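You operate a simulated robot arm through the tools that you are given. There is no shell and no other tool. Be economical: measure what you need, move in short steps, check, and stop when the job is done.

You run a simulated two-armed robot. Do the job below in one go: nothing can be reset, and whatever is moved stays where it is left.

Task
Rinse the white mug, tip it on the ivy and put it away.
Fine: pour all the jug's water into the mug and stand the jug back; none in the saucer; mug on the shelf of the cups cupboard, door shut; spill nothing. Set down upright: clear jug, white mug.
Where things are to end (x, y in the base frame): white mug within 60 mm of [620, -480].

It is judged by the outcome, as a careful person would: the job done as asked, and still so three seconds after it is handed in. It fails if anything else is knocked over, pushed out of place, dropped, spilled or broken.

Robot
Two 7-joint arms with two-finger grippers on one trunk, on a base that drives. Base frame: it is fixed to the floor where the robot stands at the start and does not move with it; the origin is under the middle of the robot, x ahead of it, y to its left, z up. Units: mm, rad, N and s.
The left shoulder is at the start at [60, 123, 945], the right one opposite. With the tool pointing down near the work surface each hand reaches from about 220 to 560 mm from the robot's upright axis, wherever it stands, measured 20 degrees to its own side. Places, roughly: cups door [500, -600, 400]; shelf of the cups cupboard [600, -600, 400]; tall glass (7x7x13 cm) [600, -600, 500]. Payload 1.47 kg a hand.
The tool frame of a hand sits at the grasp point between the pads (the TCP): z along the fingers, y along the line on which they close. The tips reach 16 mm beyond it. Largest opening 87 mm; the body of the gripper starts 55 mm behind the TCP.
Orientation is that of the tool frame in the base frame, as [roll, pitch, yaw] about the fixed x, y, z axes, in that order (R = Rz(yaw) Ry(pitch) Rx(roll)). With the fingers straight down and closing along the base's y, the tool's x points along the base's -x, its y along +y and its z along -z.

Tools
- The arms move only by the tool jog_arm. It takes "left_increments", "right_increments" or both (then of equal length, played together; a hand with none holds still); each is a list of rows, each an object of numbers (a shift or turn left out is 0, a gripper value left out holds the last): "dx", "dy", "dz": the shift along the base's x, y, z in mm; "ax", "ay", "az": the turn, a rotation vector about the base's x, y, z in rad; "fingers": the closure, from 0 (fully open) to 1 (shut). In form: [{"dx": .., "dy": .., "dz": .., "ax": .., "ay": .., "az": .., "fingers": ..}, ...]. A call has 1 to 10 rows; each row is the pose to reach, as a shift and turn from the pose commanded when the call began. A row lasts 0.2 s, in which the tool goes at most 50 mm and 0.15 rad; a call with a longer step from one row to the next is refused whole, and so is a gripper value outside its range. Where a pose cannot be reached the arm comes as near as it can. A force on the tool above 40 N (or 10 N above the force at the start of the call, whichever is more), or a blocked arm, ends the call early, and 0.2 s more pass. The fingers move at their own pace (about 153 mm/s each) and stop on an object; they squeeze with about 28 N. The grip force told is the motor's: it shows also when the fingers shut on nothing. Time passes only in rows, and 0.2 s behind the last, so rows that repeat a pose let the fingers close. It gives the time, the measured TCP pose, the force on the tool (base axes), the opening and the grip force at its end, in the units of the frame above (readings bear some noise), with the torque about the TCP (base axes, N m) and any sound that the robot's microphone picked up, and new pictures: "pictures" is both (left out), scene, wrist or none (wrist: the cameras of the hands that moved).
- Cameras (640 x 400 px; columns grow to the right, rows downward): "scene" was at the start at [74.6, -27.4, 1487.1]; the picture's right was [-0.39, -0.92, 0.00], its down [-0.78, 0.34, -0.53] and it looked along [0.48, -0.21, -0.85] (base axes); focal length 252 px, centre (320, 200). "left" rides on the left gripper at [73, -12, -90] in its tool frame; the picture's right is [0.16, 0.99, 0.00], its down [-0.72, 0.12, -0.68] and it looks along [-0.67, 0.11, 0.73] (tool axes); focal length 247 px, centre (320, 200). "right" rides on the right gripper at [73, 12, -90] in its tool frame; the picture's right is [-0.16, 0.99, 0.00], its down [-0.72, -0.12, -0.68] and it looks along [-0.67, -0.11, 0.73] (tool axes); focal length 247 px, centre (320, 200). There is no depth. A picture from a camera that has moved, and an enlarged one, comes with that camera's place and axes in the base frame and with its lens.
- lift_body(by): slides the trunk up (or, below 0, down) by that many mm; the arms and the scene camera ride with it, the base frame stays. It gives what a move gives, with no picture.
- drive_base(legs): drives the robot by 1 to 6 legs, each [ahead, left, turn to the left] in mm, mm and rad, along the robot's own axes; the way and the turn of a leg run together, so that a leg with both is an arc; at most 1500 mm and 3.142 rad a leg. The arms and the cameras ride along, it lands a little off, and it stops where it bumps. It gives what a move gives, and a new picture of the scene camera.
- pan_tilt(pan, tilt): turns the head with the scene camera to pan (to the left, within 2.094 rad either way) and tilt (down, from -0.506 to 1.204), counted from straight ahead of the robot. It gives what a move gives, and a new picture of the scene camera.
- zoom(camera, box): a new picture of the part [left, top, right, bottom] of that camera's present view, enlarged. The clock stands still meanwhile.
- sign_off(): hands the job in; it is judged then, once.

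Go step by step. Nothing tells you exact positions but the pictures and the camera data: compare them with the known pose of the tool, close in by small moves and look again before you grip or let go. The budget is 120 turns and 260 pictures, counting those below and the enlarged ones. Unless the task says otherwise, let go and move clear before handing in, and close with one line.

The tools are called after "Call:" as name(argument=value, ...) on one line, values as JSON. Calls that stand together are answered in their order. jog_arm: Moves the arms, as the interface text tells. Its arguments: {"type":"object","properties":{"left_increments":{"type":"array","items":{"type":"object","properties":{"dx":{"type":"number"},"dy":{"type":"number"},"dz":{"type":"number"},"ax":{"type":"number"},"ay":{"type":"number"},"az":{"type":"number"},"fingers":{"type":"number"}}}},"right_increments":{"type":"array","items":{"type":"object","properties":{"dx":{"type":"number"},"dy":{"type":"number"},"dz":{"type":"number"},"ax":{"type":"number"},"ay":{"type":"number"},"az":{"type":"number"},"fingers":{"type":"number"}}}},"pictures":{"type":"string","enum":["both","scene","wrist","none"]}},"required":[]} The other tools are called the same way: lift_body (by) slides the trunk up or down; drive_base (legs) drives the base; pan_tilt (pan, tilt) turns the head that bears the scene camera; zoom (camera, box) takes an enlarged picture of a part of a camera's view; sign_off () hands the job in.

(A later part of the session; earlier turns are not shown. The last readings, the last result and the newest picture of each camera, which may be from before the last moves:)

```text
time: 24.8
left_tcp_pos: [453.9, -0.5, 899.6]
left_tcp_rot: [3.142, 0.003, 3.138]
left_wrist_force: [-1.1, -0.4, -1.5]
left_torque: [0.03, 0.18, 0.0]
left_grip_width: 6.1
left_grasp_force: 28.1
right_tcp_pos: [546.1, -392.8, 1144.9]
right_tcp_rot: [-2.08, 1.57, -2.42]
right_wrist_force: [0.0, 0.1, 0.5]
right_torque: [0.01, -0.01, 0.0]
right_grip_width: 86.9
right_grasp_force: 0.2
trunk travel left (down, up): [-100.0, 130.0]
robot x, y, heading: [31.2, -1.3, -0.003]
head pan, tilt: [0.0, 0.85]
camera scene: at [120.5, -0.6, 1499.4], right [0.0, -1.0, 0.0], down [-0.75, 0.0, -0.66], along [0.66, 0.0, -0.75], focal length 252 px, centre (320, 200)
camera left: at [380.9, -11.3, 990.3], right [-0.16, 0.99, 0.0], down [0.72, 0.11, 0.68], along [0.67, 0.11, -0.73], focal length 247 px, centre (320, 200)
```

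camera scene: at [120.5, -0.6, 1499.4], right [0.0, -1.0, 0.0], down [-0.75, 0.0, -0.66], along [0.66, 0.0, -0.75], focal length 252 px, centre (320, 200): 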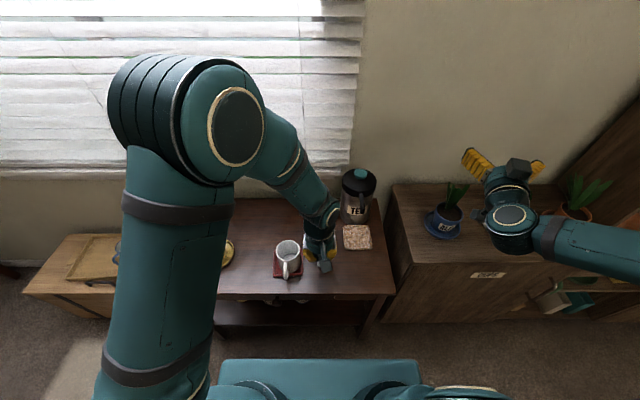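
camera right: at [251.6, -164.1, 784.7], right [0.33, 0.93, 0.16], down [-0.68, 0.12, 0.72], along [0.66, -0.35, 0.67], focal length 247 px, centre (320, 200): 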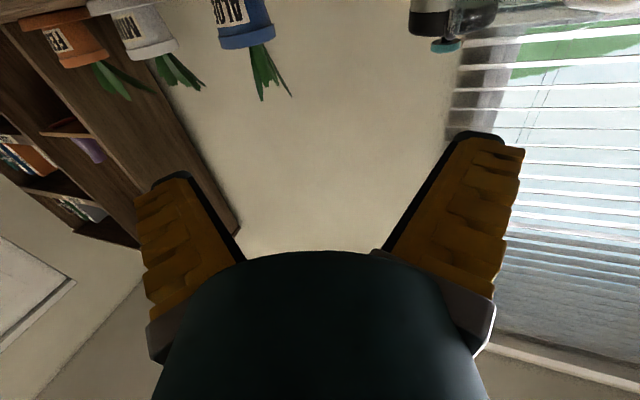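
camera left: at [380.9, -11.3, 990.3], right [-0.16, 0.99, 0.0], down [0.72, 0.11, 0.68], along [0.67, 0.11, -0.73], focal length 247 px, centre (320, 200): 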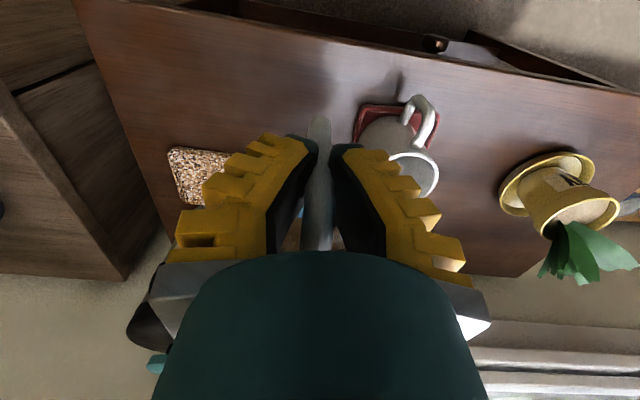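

Now roll the jug toward the mug to about 57° (below the pouring angle) and check.

Call:
jog_arm(left_increments=[{"ax": -0.1}, {"ax": -0.2}, {"ax": -0.3}, {"ax": -0.4}, {"ax": -0.5}, {"ax": -0.6}, {"ax": -0.7}, {"ax": -0.8}, {"ax": -0.9}, {"ax": -1.0}], pictures="both")

Call:
zoom(camera="scene", box=[240, 200, 400, 300])

```text
time: 27.0
left_tcp_pos: [454.0, -0.4, 900.9]
left_tcp_rot: [-2.141, 0.006, -3.141]
left_wrist_force: [-0.7, 1.1, -1.5]
left_torque: [0.09, 0.16, -0.03]
left_grip_width: 6.1
left_grasp_force: 28.1
right_tcp_pos: [545.6, -392.4, 1144.8]
right_tcp_rot: [-1.82, 1.57, -2.16]
right_wrist_force: [-0.3, 0.5, -0.7]
right_torque: [-0.01, -0.02, -0.06]
right_grip_width: 87.0
right_grasp_force: 0.0
trunk travel left (down, up): [-100.0, 130.0]
robot x, y, heading: [33.1, 2.4, -0.002]
head pan, tilt: [0.0, 0.85]
camera scene: at [120.6, -0.1, 1499.4], right [0.0, -1.0, 0.0], down [-0.75, 0.0, -0.66], along [0.66, 0.0, -0.75], focal length 252 px, centre (320, 200)
camera left: at [381.4, 68.8, 959.1], right [-0.15, 0.53, -0.83], down [0.72, 0.63, 0.27], along [0.67, -0.56, -0.48], focal length 247 px, centre (320, 200)
```

scene: 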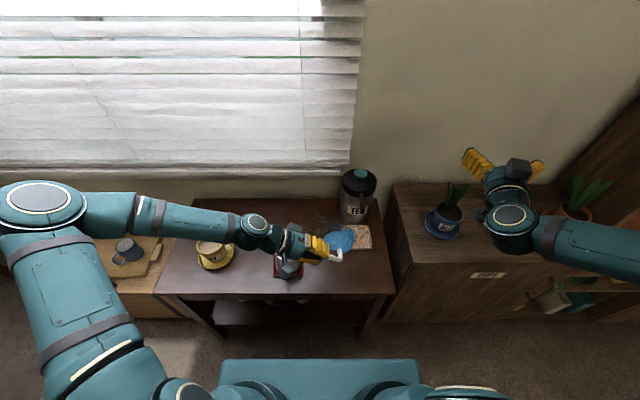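
left: 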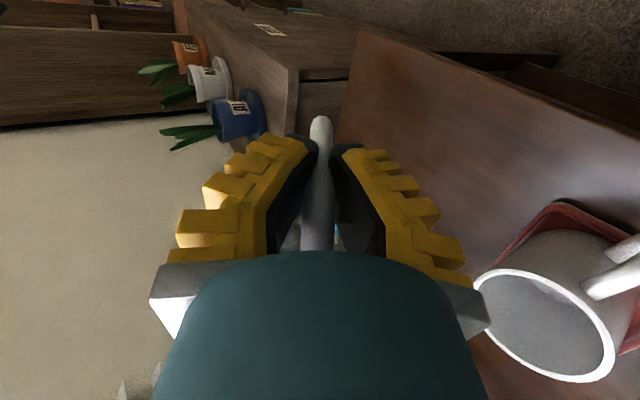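

```text
4.00 times, centred on (320, 250) of scene
camera zoom: at [120.6, -0.1, 1499.4], right [0.0, -1.0, 0.0], down [-0.75, 0.0, -0.66], along [0.66, 0.0, -0.75], focal length 1008 px, centre (320, 0)
```

zoom: 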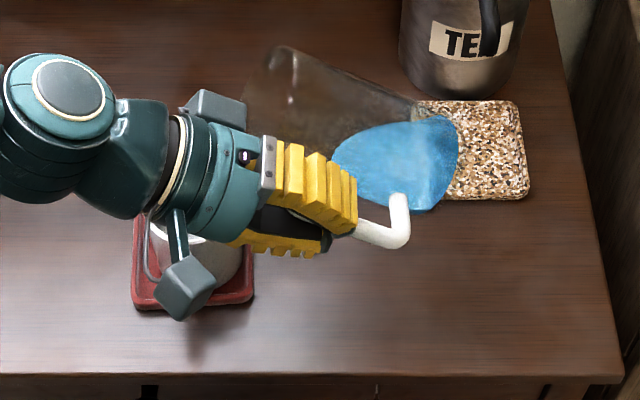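

The jug tilts well with no spill; from its outline the rim is a bit shorter than I guessed, so the hand must shift ~40 mm toward the mug. I'll also turn the right hand so its camera can watch the pour from the side.

Call:
jog_arm(left_increments=[{"ax": -0.02, "dy": 4, "dz": -1}, {"ax": -0.04, "dy": 8, "dz": -3}, {"ax": -0.06, "dy": 12, "dz": -4}, {"ax": -0.08, "dy": 16, "dz": -6}, {"ax": -0.1, "dy": 20, "dz": -7}, {"ax": -0.12, "dy": 24, "dz": -9}, {"ax": -0.14, "dy": 28, "dz": -10}, {"ax": -0.16, "dy": 32, "dz": -12}, {"ax": -0.18, "dy": 36, "dz": -13}, {"ax": -0.2, "dy": 40, "dz": -15}], right_increments=[{"ax": 0.05, "ay": 0.141, "dx": -15}, {"ax": 0.1, "ay": 0.283, "dx": -30}, {"ax": 0.15, "ay": 0.424, "dx": -45}, {"ax": 0.2, "ay": 0.566, "dx": -60}, {"ax": 0.25, "ay": 0.707, "dx": -75}, {"ax": 0.3, "ay": 0.849, "dx": -90}, {"ax": 0.35, "ay": 0.99, "dx": -105}, {"ax": 0.4, "ay": 1.13, "dx": -120}, {"ax": 0.45, "ay": 1.27, "dx": -135}, {"ax": 0.5, "ay": 1.41, "dx": -150}], pictures="none")

Call:
jog_arm(right_increments=[{"az": 0.14, "dy": 5, "dz": -15}, {"az": 0.28, "dy": 10, "dz": -30}, {"az": 0.42, "dy": 15, "dz": -45}, {"az": 0.56, "dy": 20, "dz": -60}, {"az": 0.7, "dy": 25, "dz": -70}, {"az": 0.84, "dy": 30, "dz": -80}, {"az": 0.98, "dy": 35, "dz": -90}, {"az": 1.12, "dy": 40, "dz": -100}], pictures="both")

```text
time: 29.2
left_tcp_pos: [454.0, 39.5, 886.1]
left_tcp_rot: [-1.942, 0.003, 3.141]
left_wrist_force: [1.0, 0.0, -2.2]
left_torque: [0.08, 0.16, 0.02]
left_grip_width: 6.0
left_grasp_force: 28.0
right_tcp_pos: [395.7, -392.7, 1144.9]
right_tcp_rot: [-3.141, 0.073, 2.802]
right_wrist_force: [0.8, 0.4, 0.6]
right_torque: [-0.02, 0.0, -0.02]
right_grip_width: 87.3
right_grasp_force: 0.0
trunk travel left (down, up): [-100.0, 130.0]
robot x, y, heading: [31.1, -3.0, 0.001]
head pan, tilt: [0.0, 0.85]
```

```text
time: 31.0
left_tcp_pos: [453.4, 39.2, 885.9]
left_tcp_rot: [-1.94, 0.004, 3.141]
left_wrist_force: [-1.4, -0.5, -2.9]
left_torque: [0.07, 0.14, 0.03]
left_grip_width: 6.0
left_grasp_force: 27.9
right_tcp_pos: [388.1, -318.5, 1046.9]
right_tcp_rot: [-3.141, 0.071, -2.361]
right_wrist_force: [-1.0, 0.3, 1.0]
right_torque: [-0.01, -0.01, 0.02]
right_grip_width: 86.9
right_grasp_force: 0.0
right hand out of reach, approached as far as the arm can: row 8
trunk travel left (down, up): [-100.0, 130.0]
robot x, y, heading: [27.7, -1.6, -0.0]
head pan, tilt: [0.0, 0.85]
camera scene: at [120.2, 0.1, 1499.5], right [0.0, -1.0, 0.0], down [-0.75, 0.0, -0.66], along [0.66, 0.0, -0.75], focal length 252 px, centre (320, 200)
camera right: at [322.6, -366.7, 1132.9], right [-0.58, 0.81, 0.01], down [0.56, 0.39, 0.73], along [0.59, 0.43, -0.68], focal length 247 px, centre (320, 200)
```

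scene: 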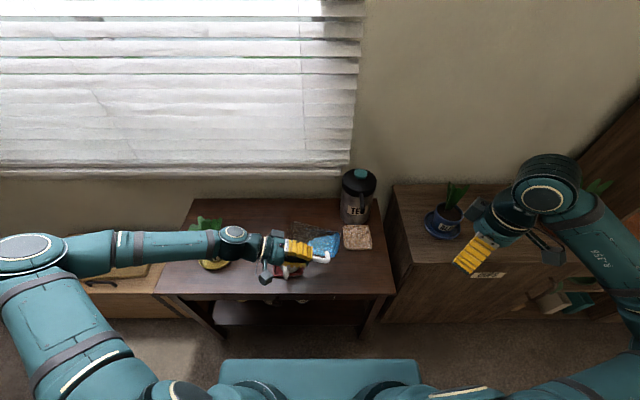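
right: 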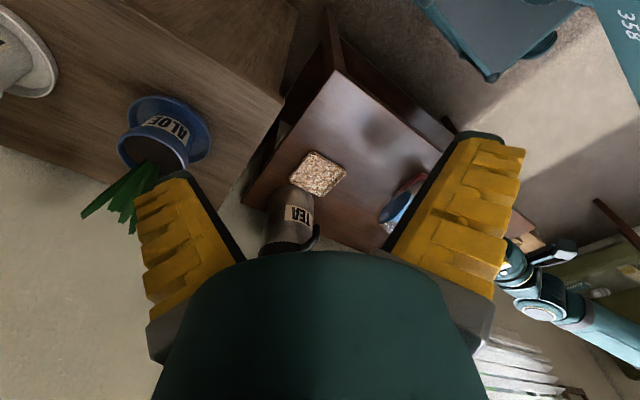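

Call:
jog_arm(right_increments=[{"az": 0.12, "dx": 10, "dz": 10}, {"az": 0.24, "dx": 20, "dz": 20}, {"az": 0.36, "dx": 30, "dz": 30}, {"az": 0.45, "dx": 40, "dz": 30}], pictures="wrist")

Call:
zoom(camera="scene", box=[230, 190, 370, 290])

```text
time: 32.0
left_tcp_pos: [455.4, 38.3, 884.8]
left_tcp_rot: [-1.942, 0.005, 3.141]
left_wrist_force: [-0.9, -0.8, -2.7]
left_torque: [0.06, 0.13, 0.0]
left_grip_width: 6.0
left_grasp_force: 27.6
right_tcp_pos: [374.9, -208.5, 1081.5]
right_tcp_rot: [3.141, 0.072, -1.914]
right_wrist_force: [0.0, -0.2, 0.0]
right_torque: [0.0, 0.0, -0.03]
right_grip_width: 87.1
right_grasp_force: 0.1
right hand out of reach, approached as far as the arm can: row 1, 2, 3, 4
trunk travel left (down, up): [-100.0, 130.0]
robot x, y, heading: [29.9, 3.8, 0.001]
head pan, tilt: [0.0, 0.85]
camera right: at [337.0, -280.7, 1166.3], right [-0.88, 0.48, 0.01], down [0.34, 0.59, 0.73], along [0.35, 0.65, -0.68], focal length 247 px, centre (320, 200)
```

right: 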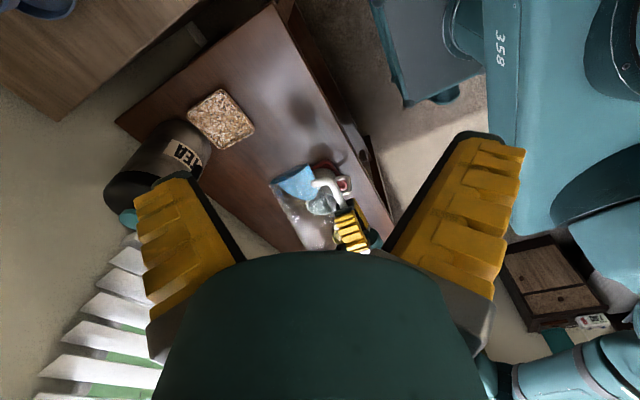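

```text
4.00 times, centred on (300, 240) of scene
camera zoom: at [120.8, -0.4, 1499.4], right [0.0, -1.0, 0.0], down [-0.75, 0.0, -0.66], along [0.66, 0.0, -0.75], focal length 1008 px, centre (400, 40)
```

zoom: 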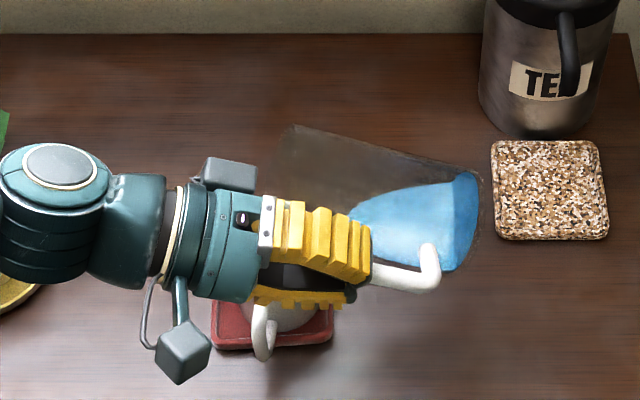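

Call:
zoom(camera="right", box=[250, 140, 400, 260])

```text
3.33 times, centred on (325, 200) of right
camera zoom: at [337.0, -280.7, 1166.3], right [-0.88, 0.48, 0.01], down [0.34, 0.59, 0.73], along [0.35, 0.65, -0.68], focal length 823 px, centre (303, 200)
```

zoom: 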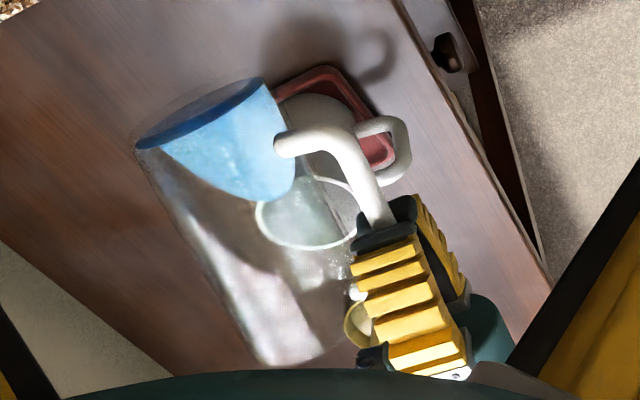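

The side view shows the jug over the mug nicely; the lip should be above the mug's middle. Starting the slow pour.

Call:
jog_arm(left_increments=[{"ax": -0.03, "dx": 1, "dy": -1}, {"ax": -0.06, "dx": 2, "dy": -1}, {"ax": -0.09, "dx": 3, "dy": -2}, {"ax": -0.12, "dx": 4, "dy": -2}, {"ax": -0.15, "dx": 5, "dy": -3}, {"ax": -0.17, "dx": 5, "dy": -3}, {"ax": -0.19, "dx": 5, "dy": -3}, {"ax": -0.21, "dx": 5, "dy": -2}], pictures="none")

Call:
zoom(camera="right", box=[250, 140, 400, 260])

```text
time: 33.8
left_tcp_pos: [458.7, 37.2, 885.2]
left_tcp_rot: [-1.73, 0.005, -3.14]
left_wrist_force: [0.1, -0.1, -2.5]
left_torque: [0.07, 0.12, 0.0]
left_grip_width: 6.1
left_grasp_force: 28.3
right_tcp_pos: [375.0, -209.2, 1080.9]
right_tcp_rot: [3.141, 0.072, -1.916]
right_wrist_force: [0.2, 0.4, 0.6]
right_torque: [-0.02, -0.02, -0.02]
right_grip_width: 87.2
right_grasp_force: 0.0
trunk travel left (down, up): [-100.0, 130.0]
robot x, y, heading: [28.9, -0.7, -0.003]
head pan, tilt: [0.0, 0.85]
```

```text
3.33 times, centred on (325, 200) of right
camera zoom: at [336.9, -281.1, 1166.3], right [-0.88, 0.48, 0.01], down [0.34, 0.59, 0.73], along [0.35, 0.64, -0.68], focal length 823 px, centre (303, 200)
```

zoom: 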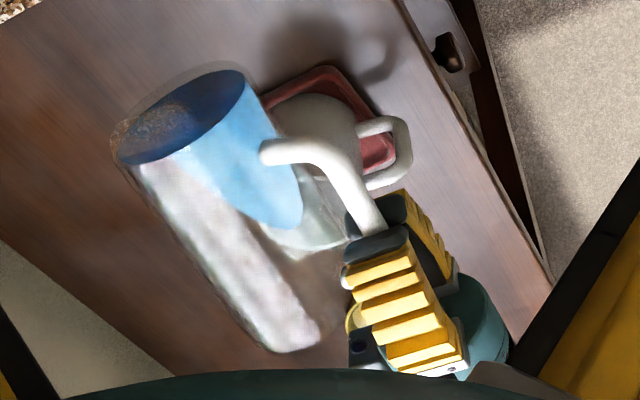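

Call:
jog_arm(left_increments=[{"ax": -0.02, "dy": 1}, {"ax": -0.04, "dy": 1}, {"ax": -0.06, "dy": 2}, {"ax": -0.08, "dy": 3}, {"ax": -0.1, "dy": 3}, {"ax": -0.12, "dy": 4}, {"ax": -0.12, "dy": 4}], pictures="none")

Call:
zoom(camera="right", box=[250, 140, 400, 260])

```text
time: 35.4
left_tcp_pos: [458.9, 41.1, 885.1]
left_tcp_rot: [-1.611, 0.005, -3.14]
left_wrist_force: [0.0, -0.2, -1.5]
left_torque: [0.09, 0.13, 0.0]
left_grip_width: 5.9
left_grasp_force: 28.5
right_tcp_pos: [375.2, -209.5, 1082.9]
right_tcp_rot: [-3.141, 0.073, -1.917]
right_wrist_force: [0.0, 0.5, 0.0]
right_torque: [-0.02, 0.01, -0.01]
right_grip_width: 87.2
right_grasp_force: 0.1
trunk travel left (down, up): [-100.0, 130.0]
robot x, y, heading: [31.7, 2.1, -0.003]
head pan, tilt: [0.0, 0.85]
```

```text
3.33 times, centred on (325, 200) of right
camera zoom: at [336.9, -281.2, 1166.3], right [-0.88, 0.48, 0.01], down [0.34, 0.59, 0.73], along [0.35, 0.64, -0.68], focal length 823 px, centre (303, 200)
```

zoom: 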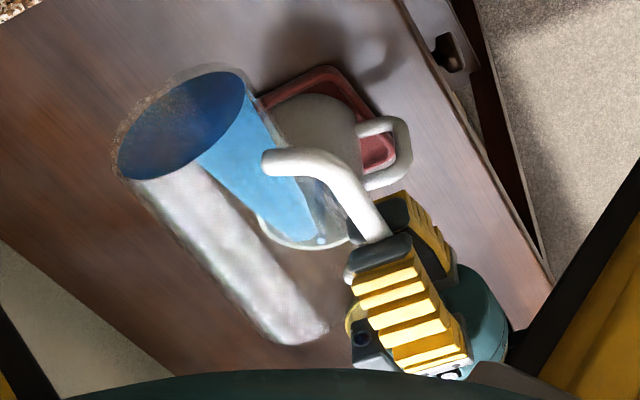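

Water has nearly reached the lip, directly over the mug. Continuing very slowly.

Call:
jog_arm(left_increments=[{"ax": -0.02, "dy": 1}, {"ax": -0.04, "dy": 1}, {"ax": -0.06, "dy": 2}, {"ax": -0.06, "dy": 2}, {"ax": -0.06, "dy": 2}], pictures="none")

Call:
zoom(camera="right", box=[275, 150, 375, 230])

Call:
zoom(camera="scene", box=[230, 190, 370, 290])

```text
time: 36.6
left_tcp_pos: [458.8, 43.5, 885.3]
left_tcp_rot: [-1.551, 0.006, -3.14]
left_wrist_force: [0.4, 0.2, -0.8]
left_torque: [0.06, 0.07, 0.0]
left_grip_width: 6.2
left_grasp_force: 28.2
right_tcp_pos: [374.6, -208.2, 1080.8]
right_tcp_rot: [3.141, 0.074, -1.916]
right_wrist_force: [0.0, 0.5, -0.4]
right_torque: [0.01, -0.02, -0.02]
right_grip_width: 87.1
right_grasp_force: 0.0
trunk travel left (down, up): [-100.0, 130.0]
robot x, y, heading: [31.7, 1.6, -0.003]
head pan, tilt: [0.0, 0.85]
```

```text
5.00 times, centred on (325, 190) of right
camera zoom: at [336.9, -281.2, 1166.3], right [-0.88, 0.48, 0.01], down [0.34, 0.59, 0.73], along [0.35, 0.64, -0.68], focal length 1235 px, centre (295, 250)
```

zoom: 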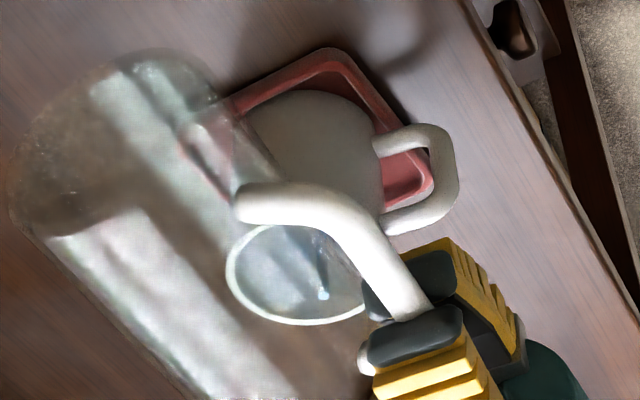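

```text
4.00 times, centred on (300, 240) of scene
camera zoom: at [120.5, -0.7, 1499.4], right [0.0, -1.0, 0.0], down [-0.75, 0.0, -0.66], along [0.66, 0.0, -0.75], focal length 1008 px, centre (400, 40)
```

zoom: 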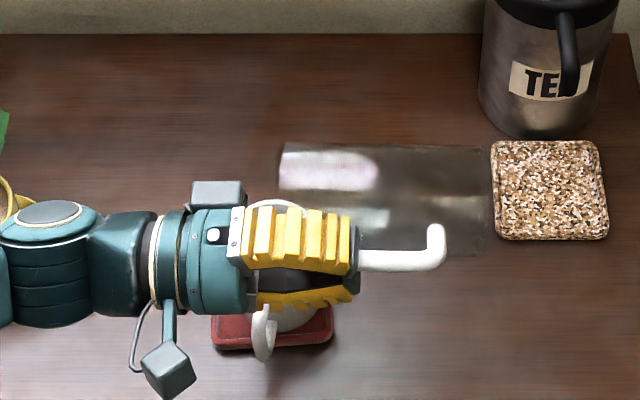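

The jug has emptied into the mug with no spill visible. I'll tip further to drain the last drops and check.

Call:
jog_arm(left_increments=[{"ax": -0.05, "dy": 2}, {"ax": -0.1, "dy": 4}, {"ax": -0.15, "dy": 7}, {"ax": -0.2, "dy": 9}, {"ax": -0.25, "dy": 11}, {"ax": -0.3, "dy": 13}, {"ax": -0.3, "dy": 13}, {"ax": -0.3, "dy": 13}], pictures="none")

Call:
zoom(camera="right", box=[250, 140, 400, 260])

```text
time: 38.4
left_tcp_pos: [458.5, 56.3, 886.2]
left_tcp_rot: [-1.251, 0.004, -3.138]
left_wrist_force: [0.3, -0.6, -1.9]
left_torque: [0.08, 0.13, -0.04]
left_grip_width: 6.1
left_grasp_force: 27.8
right_tcp_pos: [374.6, -208.5, 1080.9]
right_tcp_rot: [-3.141, 0.073, -1.918]
right_wrist_force: [0.4, 0.0, 0.1]
right_torque: [0.01, 0.01, -0.01]
right_grip_width: 86.9
right_grasp_force: 0.0
trunk travel left (down, up): [-100.0, 130.0]
robot x, y, heading: [34.1, -0.0, -0.006]
head pan, tilt: [0.0, 0.85]
```

```text
3.33 times, centred on (325, 200) of right
camera zoom: at [336.9, -281.2, 1166.3], right [-0.88, 0.48, 0.01], down [0.34, 0.59, 0.73], along [0.35, 0.64, -0.68], focal length 823 px, centre (303, 200)
```

zoom: 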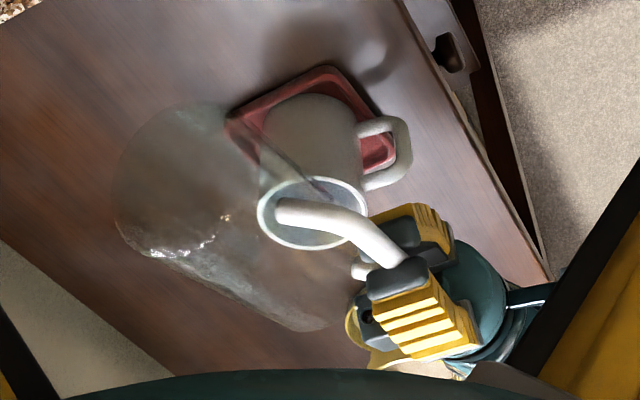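

The jug is empty. Returning it upright the way it came.

Call:
jog_arm(left_increments=[{"ax": 0.14, "dy": -5, "dz": 2}, {"ax": 0.28, "dy": -10, "dz": 4}, {"ax": 0.42, "dy": -15, "dz": 6}, {"ax": 0.56, "dy": -18, "dz": 8}, {"ax": 0.7, "dy": -20, "dz": 10}, {"ax": 0.84, "dy": -25, "dz": 12}, {"ax": 0.98, "dy": -32, "dz": 14}, {"ax": 1.12, "dy": -40, "dz": 14}, {"ax": 1.26, "dy": -48, "dz": 14}, {"ax": 1.4, "dy": -56, "dz": 14}], pictures="none")

Call:
jog_arm(left_increments=[{"ax": 0.12}, {"ax": 0.24}, {"ax": 0.36}, {"ax": 0.489}, {"ax": 0.489, "dx": -6, "dy": -15}, {"ax": 0.489, "dx": -14, "dy": -30}, {"ax": 0.489, "dx": -22, "dy": -45}, {"ax": 0.489, "dx": -32, "dy": -60}, {"ax": 0.489, "dx": -40, "dy": -75}, {"ax": 0.489, "dx": -43, "dy": -80}], pictures="none")

```text
time: 40.6
left_tcp_pos: [460.4, -1.3, 900.7]
left_tcp_rot: [-2.656, 0.005, 3.141]
left_wrist_force: [0.7, 0.3, -1.4]
left_torque: [-0.01, 0.07, -0.01]
left_grip_width: 6.2
left_grasp_force: 28.4
right_tcp_pos: [374.5, -210.1, 1081.7]
right_tcp_rot: [3.141, 0.076, -1.917]
right_wrist_force: [-0.2, -0.1, -0.1]
right_torque: [0.05, 0.01, -0.03]
right_grip_width: 87.0
right_grasp_force: 0.0
trunk travel left (down, up): [-100.0, 130.0]
robot x, y, heading: [29.7, 1.6, -0.005]
head pan, tilt: [0.0, 0.85]
```

```text
time: 42.8
left_tcp_pos: [415.4, -80.5, 899.9]
left_tcp_rot: [-3.14, 0.001, 3.139]
left_wrist_force: [0.3, -0.2, -1.5]
left_torque: [-0.09, 0.11, -0.02]
left_grip_width: 6.0
left_grasp_force: 28.1
right_tcp_pos: [375.2, -209.7, 1080.9]
right_tcp_rot: [3.14, 0.073, -1.918]
right_wrist_force: [0.3, 0.9, 0.6]
right_torque: [0.01, 0.03, -0.01]
right_grip_width: 87.1
right_grasp_force: 0.1
trunk travel left (down, up): [-100.0, 130.0]
robot x, y, heading: [29.9, 0.3, -0.001]
head pan, tilt: [0.0, 0.85]
```

Call:
jog_arm(left_increments=[{"az": -0.09, "dz": -15}, {"az": -0.18, "dz": -30}, {"az": -0.27, "dz": -45}, {"az": -0.352, "dz": -60}, {"az": -0.352, "dz": -80}, {"az": -0.352, "dz": -95}], pictures="wrist")

Call:
zoom(camera="right", box=[180, 80, 400, 250])

```text
time: 44.2
left_tcp_pos: [414.5, -79.0, 803.3]
left_tcp_rot: [-3.14, 0.003, 2.783]
left_wrist_force: [0.0, -0.2, -2.3]
left_torque: [-0.04, 0.1, 0.02]
left_grip_width: 5.8
left_grasp_force: 27.7
right_tcp_pos: [377.0, -209.9, 1081.1]
right_tcp_rot: [-3.141, 0.076, -1.914]
right_wrist_force: [-0.5, 0.3, 0.4]
right_torque: [-0.01, 0.03, 0.03]
right_grip_width: 87.0
right_grasp_force: 0.1
trunk travel left (down, up): [-100.0, 130.0]
robot x, y, heading: [32.4, 2.7, -0.003]
head pan, tilt: [0.0, 0.85]
camera left: at [343.2, -64.4, 894.0], right [0.2, 0.98, 0.0], down [0.72, -0.14, 0.68], along [0.67, -0.14, -0.73], focal length 247 px, centre (320, 200)
```

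left: 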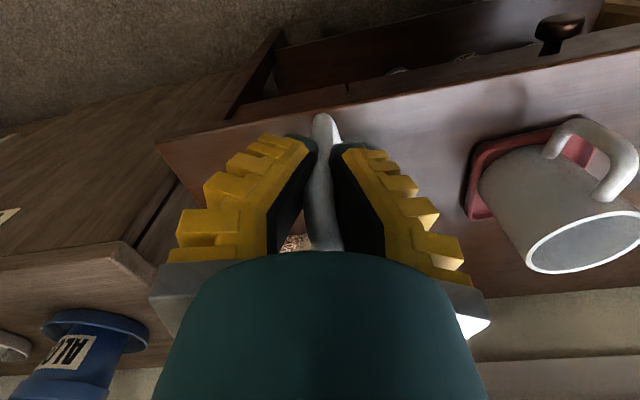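

```text
2.35 times, centred on (290, 165) of right
camera zoom: at [336.9, -281.3, 1166.2], right [-0.88, 0.48, 0.01], down [0.34, 0.59, 0.73], along [0.35, 0.64, -0.68], focal length 581 px, centre (391, 282)
```

zoom: 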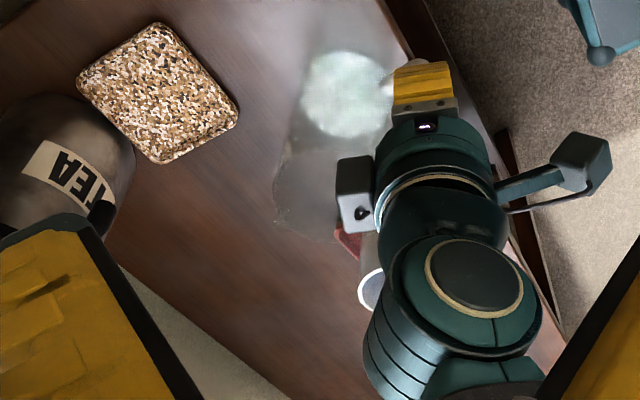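

Call:
jog_arm(left_increments=[{"dz": -6}, {"dz": -11}, {"dz": -14}, {"dz": -16}, {"dz": -17}, {"dz": -18}], pictures="none")

Call:
zoom(camera="right", box=[250, 80, 370, 200])

Call:
zoom(camera="left", box=[240, 90, 400, 270])

```text
time: 45.6
left_tcp_pos: [414.2, -79.2, 788.8]
left_tcp_rot: [-3.14, 0.001, 2.784]
left_wrist_force: [-5.8, 2.2, 15.9]
left_torque: [-0.15, -0.39, 0.08]
left_grip_width: 6.0
left_grasp_force: 27.7
right_tcp_pos: [374.1, -209.1, 1081.4]
right_tcp_rot: [-3.14, 0.075, -1.917]
right_wrist_force: [0.3, 1.0, 0.5]
right_torque: [-0.01, -0.04, 0.01]
right_grip_width: 87.0
right_grasp_force: 0.0
trunk travel left (down, up): [-100.0, 130.0]
robot x, y, heading: [34.6, -0.2, 0.001]
head pan, tilt: [0.0, 0.85]
```

```text
3.33 times, centred on (310, 140) of right
camera zoom: at [335.6, -280.8, 1166.8], right [-0.88, 0.48, 0.01], down [0.34, 0.59, 0.73], along [0.35, 0.64, -0.68], focal length 823 px, centre (353, 400)
```

zoom: 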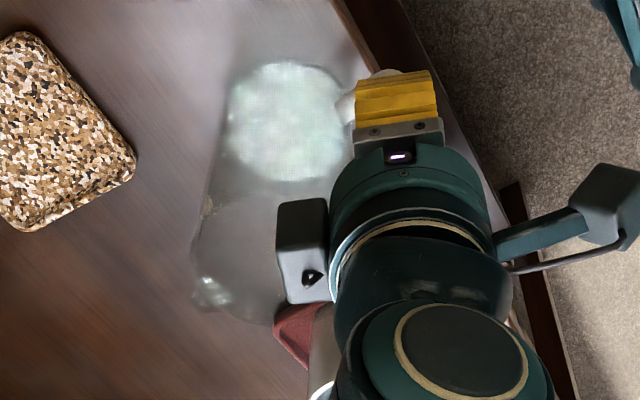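

```text
2.22 times, centred on (320, 180) of left
camera zoom: at [342.8, -64.5, 877.8], right [0.2, 0.98, 0.0], down [0.72, -0.14, 0.68], along [0.67, -0.14, -0.73], focal length 549 px, centre (320, 244)
```

zoom: 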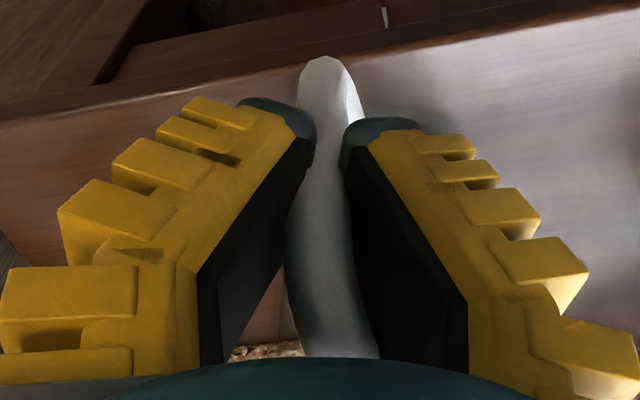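

Base has touched the table; easing the load and releasing.

Call:
jog_arm(left_increments=[{"dz": 2}, {"dz": 3, "fingers": 0.9}, {"dz": 3, "fingers": 0.7}, {"dz": 3, "fingers": 0.4}, {"dz": 3, "fingers": 0.0}, {"dz": 3, "fingers": 0.0}], pictures="wrist")

Call:
zoom(camera="right", box=[250, 80, 370, 200])

```text
time: 47.0
left_tcp_pos: [416.5, -80.3, 790.4]
left_tcp_rot: [-3.139, 0.002, 2.786]
left_wrist_force: [0.9, -0.3, 0.3]
left_torque: [0.01, 0.01, -0.03]
left_grip_width: 87.1
left_grasp_force: 0.0
right_tcp_pos: [375.3, -208.1, 1081.9]
right_tcp_rot: [3.141, 0.072, -1.918]
right_wrist_force: [-0.1, -0.5, -0.3]
right_torque: [0.0, 0.02, 0.02]
right_grip_width: 86.8
right_grasp_force: 0.0
trunk travel left (down, up): [-100.0, 130.0]
robot x, y, heading: [29.7, -0.4, -0.001]
head pan, tilt: [0.0, 0.85]
camera left: at [343.6, -65.2, 880.1], right [0.2, 0.98, 0.0], down [0.72, -0.14, 0.68], along [0.67, -0.13, -0.73], focal length 247 px, centre (320, 200)
```

left: 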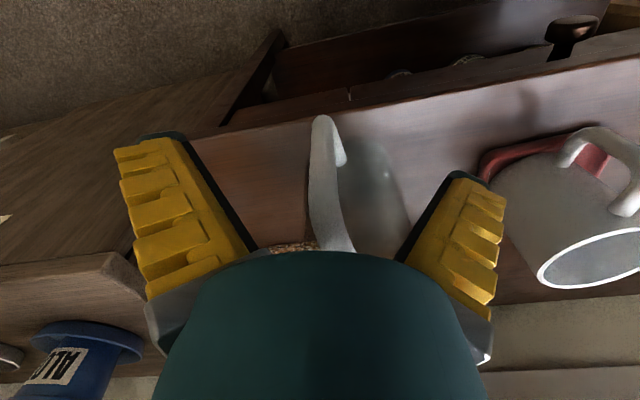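

```text
3.33 times, centred on (310, 140) of right
camera zoom: at [336.8, -281.2, 1166.3], right [-0.88, 0.48, 0.01], down [0.34, 0.59, 0.73], along [0.35, 0.64, -0.68], focal length 823 px, centre (353, 400)
```

zoom: 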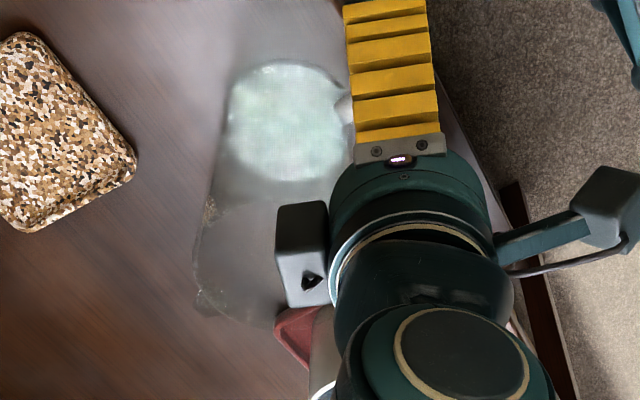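

The jug stands upright. I'll raise the hand clear and check where it stands and what's in the mug.

Call:
jog_arm(left_increments=[{"dz": 40}, {"dz": 80}, {"dz": 120}, {"dz": 165}, {"dz": 210, "dy": 40}, {"dz": 230, "dy": 90}, {"dz": 230, "dy": 135, "az": 0.1}, {"dz": 230, "dy": 180, "az": 0.2}], pictures="wrist")

Call:
zoom(camera="scene", box=[230, 190, 410, 310])

Call:
zoom(camera="right", box=[180, 80, 400, 250])

```text
refused: row 5 steps farther than a row can; nothing moved
```

```text
3.33 times, centred on (320, 250) of scene
camera zoom: at [120.4, -0.7, 1499.4], right [0.0, -1.0, 0.0], down [-0.75, 0.0, -0.66], along [0.66, 0.0, -0.75], focal length 840 px, centre (320, 33)
```

zoom: 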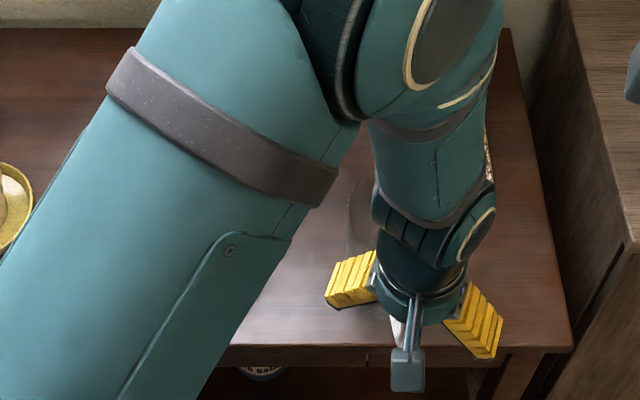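

```text
2.35 times, centred on (290, 165) of right
camera zoom: at [336.8, -281.2, 1166.3], right [-0.88, 0.48, 0.01], down [0.34, 0.59, 0.73], along [0.35, 0.64, -0.68], focal length 581 px, centre (391, 282)
```

zoom: 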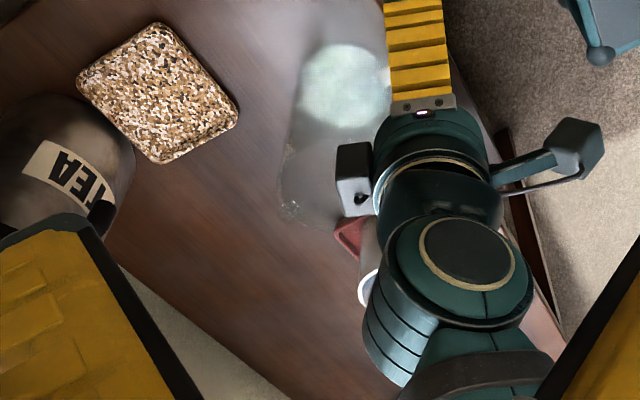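

Call:
jog_arm(left_increments=[{"dz": 40}, {"dz": 80}, {"dz": 120}, {"dz": 160}, {"dz": 190, "dy": 30}, {"dz": 210, "dy": 70}, {"dz": 210, "dy": 110, "az": 0.1}, {"dz": 210, "dy": 150, "az": 0.2}, {"dz": 210, "dy": 190, "az": 0.25}], pictures="wrist")

Call:
zoom(camera="scene", box=[230, 190, 410, 310])

Call:
zoom(camera="right", box=[180, 80, 400, 250])

```text
time: 49.0
left_tcp_pos: [415.6, 113.9, 999.5]
left_tcp_rot: [-3.141, 0.002, 3.037]
left_wrist_force: [-0.5, 0.0, 1.0]
left_torque: [0.02, -0.01, 0.04]
left_grip_width: 86.9
left_grasp_force: 0.0
right_tcp_pos: [374.6, -209.1, 1081.4]
right_tcp_rot: [-3.139, 0.074, -1.915]
right_wrist_force: [0.0, 0.0, 0.0]
right_torque: [0.0, 0.01, 0.02]
right_grip_width: 87.2
right_grasp_force: 0.1
trunk travel left (down, up): [-100.0, 130.0]
robot x, y, heading: [29.9, -1.6, -0.001]
head pan, tilt: [0.0, 0.85]
camera left: at [342.6, 109.0, 1089.3], right [-0.05, 1.0, 0.0], down [0.73, 0.04, 0.68], along [0.68, 0.04, -0.73], focal length 247 px, centre (320, 200)
```

left: 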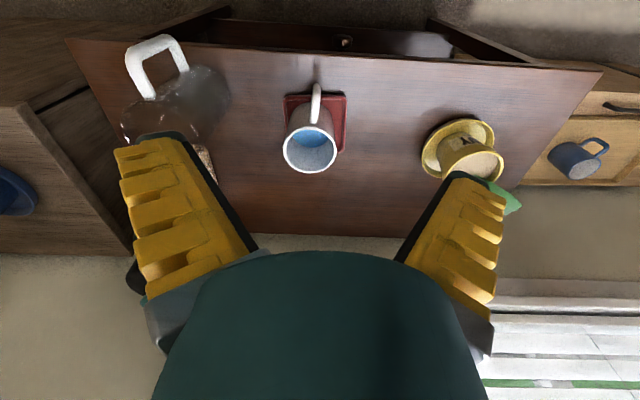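

```text
3.33 times, centred on (320, 250) of scene
camera zoom: at [120.3, 0.3, 1499.4], right [0.0, -1.0, 0.0], down [-0.75, 0.0, -0.66], along [0.66, 0.0, -0.75], focal length 840 px, centre (320, 33)
```

zoom: 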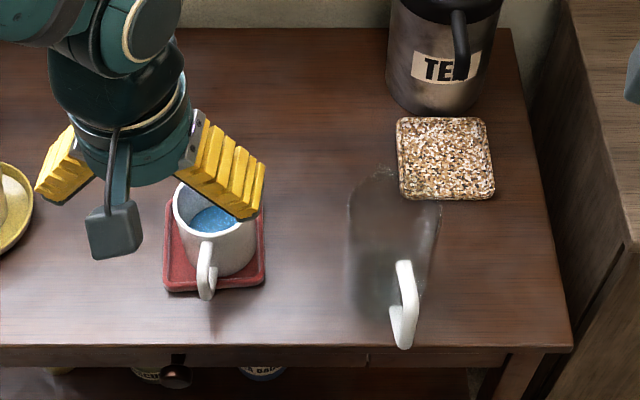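

```text
2.35 times, centred on (290, 165) of right
camera zoom: at [336.7, -280.3, 1166.5], right [-0.88, 0.48, 0.01], down [0.34, 0.59, 0.73], along [0.35, 0.64, -0.68], focal length 581 px, centre (391, 282)
```

zoom: 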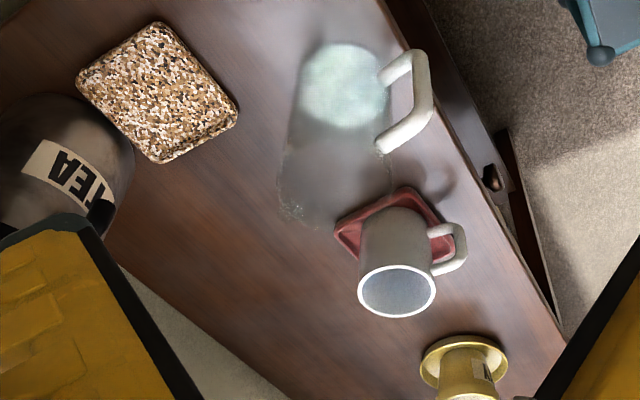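

Water is in the mug and the table is dry, but the jug swung about its handle so its body is ~40 mm from its original spot. I'll regrip its handle squarely and swing it back.

Call:
jog_arm(left_increments=[{"dy": -40, "az": 0.09}, {"dy": -80, "az": 0.18}, {"dy": -120, "az": 0.27}, {"dy": -160, "az": 0.345}, {"dy": -195, "az": 0.345}, {"dy": -195, "dz": -45, "az": 0.345}, {"dy": -195, "dz": -90, "az": 0.345}], pictures="wrist")

Call:
zoom(camera="left", box=[240, 20, 400, 140])

```text
time: 50.6
left_tcp_pos: [418.4, -87.5, 909.7]
left_tcp_rot: [-3.14, 0.0, -2.905]
left_wrist_force: [0.2, 0.1, 0.2]
left_torque: [0.02, 0.0, 0.01]
left_grip_width: 86.8
left_grasp_force: 0.0
right_tcp_pos: [375.8, -210.4, 1079.8]
right_tcp_rot: [3.141, 0.076, -1.916]
right_wrist_force: [0.9, 0.1, -0.2]
right_torque: [0.03, -0.02, 0.02]
right_grip_width: 87.0
right_grasp_force: 0.2
trunk travel left (down, up): [-100.0, 130.0]
robot x, y, heading: [30.5, -0.1, 0.004]
head pan, tilt: [0.0, 0.85]
camera left: at [348.9, -115.4, 1000.1], right [-0.39, 0.92, 0.0], down [0.67, 0.28, 0.68], along [0.63, 0.26, -0.73], focal length 247 px, centre (320, 200)
```

left: 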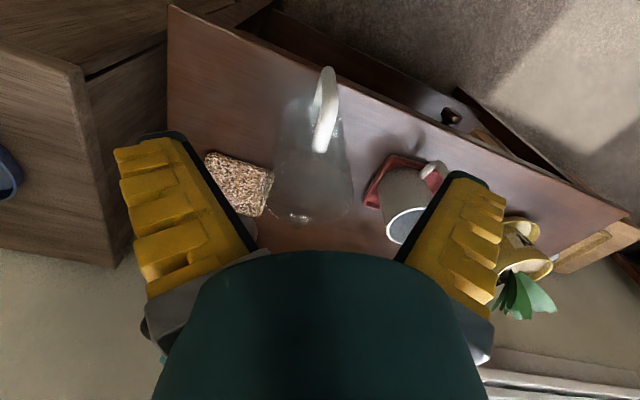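

```text
3.33 times, centred on (320, 80) of left
camera zoom: at [348.9, -115.4, 1000.1], right [-0.39, 0.92, 0.0], down [0.67, 0.28, 0.68], along [0.63, 0.26, -0.73], focal length 823 px, centre (320, 600)
```

zoom: 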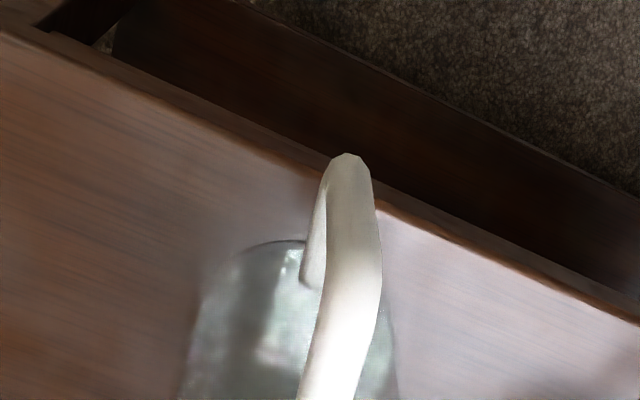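

Call:
jog_arm(left_increments=[{"dx": -2, "dy": 7, "dz": -30, "az": -0.08}, {"dx": -2, "dy": 7, "dz": -60, "az": -0.08}, {"dx": -2, "dy": 7, "dz": -90, "az": -0.08}, {"dx": -2, "dy": 7, "dz": -123, "az": -0.08}], pictures="wrist")

```text
time: 51.6
left_tcp_pos: [414.3, -78.4, 786.7]
left_tcp_rot: [-3.141, 0.001, -2.985]
left_wrist_force: [-0.3, -0.4, -0.8]
left_torque: [0.0, 0.03, 0.0]
left_grip_width: 87.1
left_grasp_force: 0.1
right_tcp_pos: [374.8, -209.1, 1080.6]
right_tcp_rot: [-3.141, 0.076, -1.917]
right_wrist_force: [0.9, 0.7, -0.4]
right_torque: [-0.02, -0.02, 0.01]
right_grip_width: 87.1
right_grasp_force: 0.1
trunk travel left (down, up): [-100.0, 130.0]
robot x, y, heading: [28.1, 0.9, 0.0]
head pan, tilt: [0.0, 0.85]
camera left: at [344.1, -101.2, 877.1], right [-0.31, 0.95, 0.0], down [0.7, 0.23, 0.68], along [0.65, 0.21, -0.73], focal length 247 px, centre (320, 200)
```

left: 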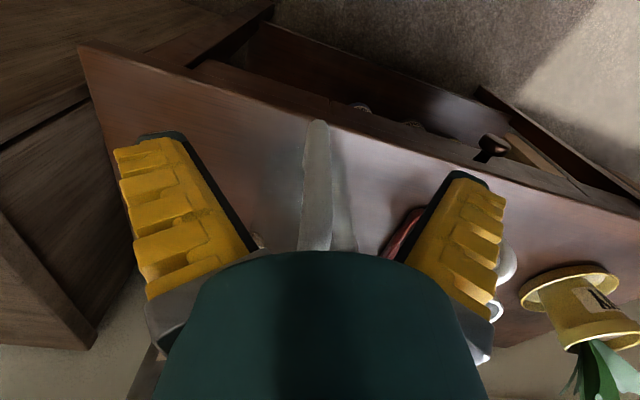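

Call:
jog_arm(left_increments=[{"fingers": 0.5}, {"fingers": 0.8}, {"fingers": 1.0}, {"fingers": 1.0}, {"fingers": 1.0}, {"dz": 5}, {"dz": 10}, {"dz": 12}], pictures="none")

Call:
jog_arm(left_increments=[{"az": -0.05}, {"az": -0.1}, {"az": -0.15}, {"az": -0.2}, {"az": -0.25}, {"az": -0.3}, {"az": -0.35}, {"az": -0.4}, {"az": -0.45}, {"az": -0.49}], pictures="wrist")

Call:
zoom(camera="right", box=[180, 80, 400, 250])

```text
time: 53.4
left_tcp_pos: [413.9, -78.2, 799.8]
left_tcp_rot: [-3.141, 0.001, -2.982]
left_wrist_force: [-0.8, -0.5, -1.2]
left_torque: [0.0, 0.08, -0.01]
left_grip_width: 5.9
left_grasp_force: 27.8
right_tcp_pos: [375.0, -209.7, 1081.4]
right_tcp_rot: [3.142, 0.072, -1.916]
right_wrist_force: [-0.8, -0.4, 0.2]
right_torque: [0.01, 0.0, 0.05]
right_grip_width: 87.1
right_grasp_force: 0.0
trunk travel left (down, up): [-100.0, 130.0]
robot x, y, heading: [28.5, -0.4, -0.005]
head pan, tilt: [0.0, 0.85]
```

```text
time: 55.6
left_tcp_pos: [413.8, -78.5, 798.1]
left_tcp_rot: [-3.139, 0.002, 2.809]
left_wrist_force: [0.7, -1.4, -1.3]
left_torque: [0.05, 0.08, -0.05]
left_grip_width: 5.8
left_grasp_force: 28.1
right_tcp_pos: [375.2, -209.0, 1082.3]
right_tcp_rot: [-3.141, 0.073, -1.917]
right_wrist_force: [-0.1, 0.3, 0.8]
right_torque: [-0.03, 0.02, -0.04]
right_grip_width: 86.9
right_grasp_force: 0.1
trunk travel left (down, up): [-100.0, 130.0]
robot x, y, heading: [31.6, 4.2, -0.003]
head pan, tilt: [0.0, 0.85]
camera left: at [341.1, -64.6, 888.7], right [0.17, 0.98, 0.0], down [0.72, -0.13, 0.68], along [0.67, -0.12, -0.73], focal length 247 px, centre (320, 200)
```

left: 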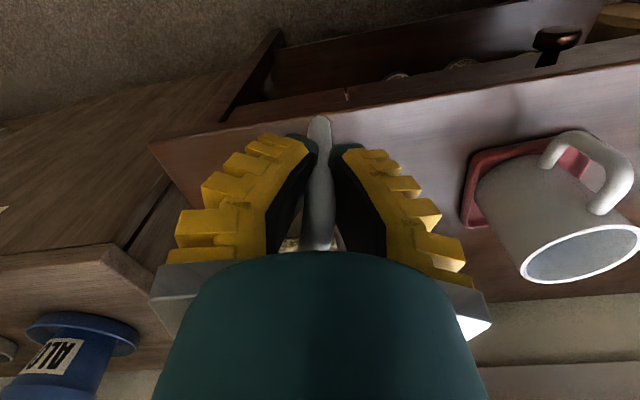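

```text
2.35 times, centred on (290, 165) of right
camera zoom: at [336.9, -281.2, 1166.3], right [-0.88, 0.48, 0.01], down [0.34, 0.59, 0.73], along [0.35, 0.64, -0.68], focal length 581 px, centre (391, 282)
```

zoom: 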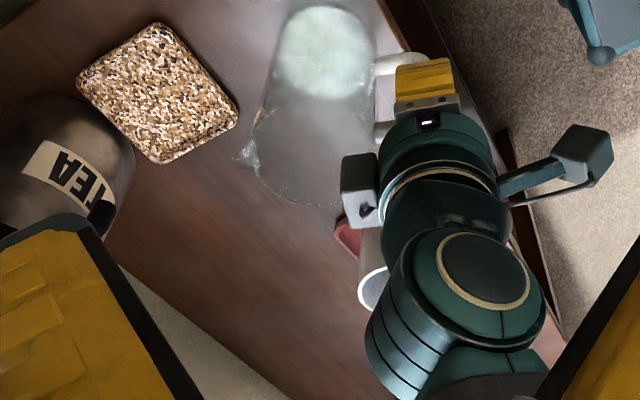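

The jug is back over its original spot. Lowering gently and releasing.

Call:
jog_arm(left_increments=[{"dz": -4}, {"dz": -8}, {"dz": -10}, {"dz": -11.5}, {"dz": -11.5, "fingers": 0.9}, {"dz": -11.5, "fingers": 0.7}, {"dz": -11.5, "fingers": 0.4}, {"dz": -11.5, "fingers": 0.0}, {"dz": -11.5, "fingers": 0.0}], pictures="wrist")

Call:
zoom(camera="right", box=[180, 80, 400, 250])

```text
time: 57.6
left_tcp_pos: [414.6, -78.1, 787.3]
left_tcp_rot: [-3.141, 0.002, 2.81]
left_wrist_force: [-0.2, -0.4, -0.1]
left_torque: [0.01, 0.03, 0.02]
left_grip_width: 87.0
left_grasp_force: 0.3
right_tcp_pos: [375.5, -208.4, 1080.9]
right_tcp_rot: [3.141, 0.073, -1.917]
right_wrist_force: [0.0, 0.7, 0.7]
right_torque: [0.01, 0.01, 0.0]
right_grip_width: 87.0
right_grasp_force: 0.1
trunk travel left (down, up): [-100.0, 130.0]
robot x, y, heading: [26.0, 0.2, -0.004]
head pan, tilt: [0.0, 0.85]
camera left: at [341.1, -64.7, 877.3], right [0.17, 0.99, 0.0], down [0.72, -0.12, 0.68], along [0.67, -0.12, -0.73], focal length 247 px, centre (320, 200)
```

left: 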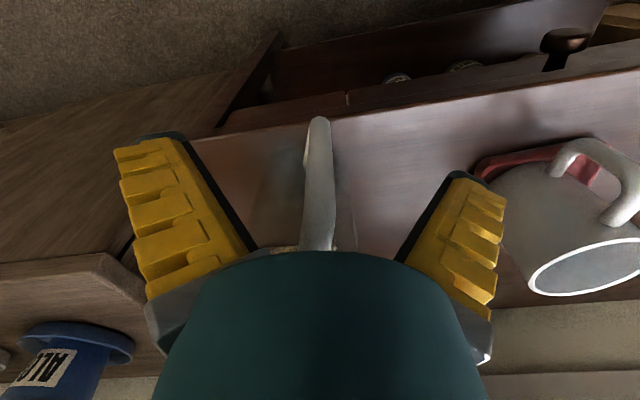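

```text
2.35 times, centred on (290, 165) of right
camera zoom: at [336.8, -281.2, 1166.3], right [-0.88, 0.48, 0.01], down [0.34, 0.59, 0.73], along [0.35, 0.64, -0.68], focal length 581 px, centre (391, 282)
```

zoom: 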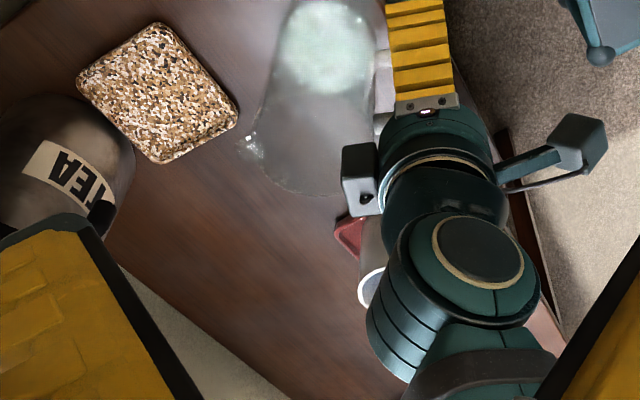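

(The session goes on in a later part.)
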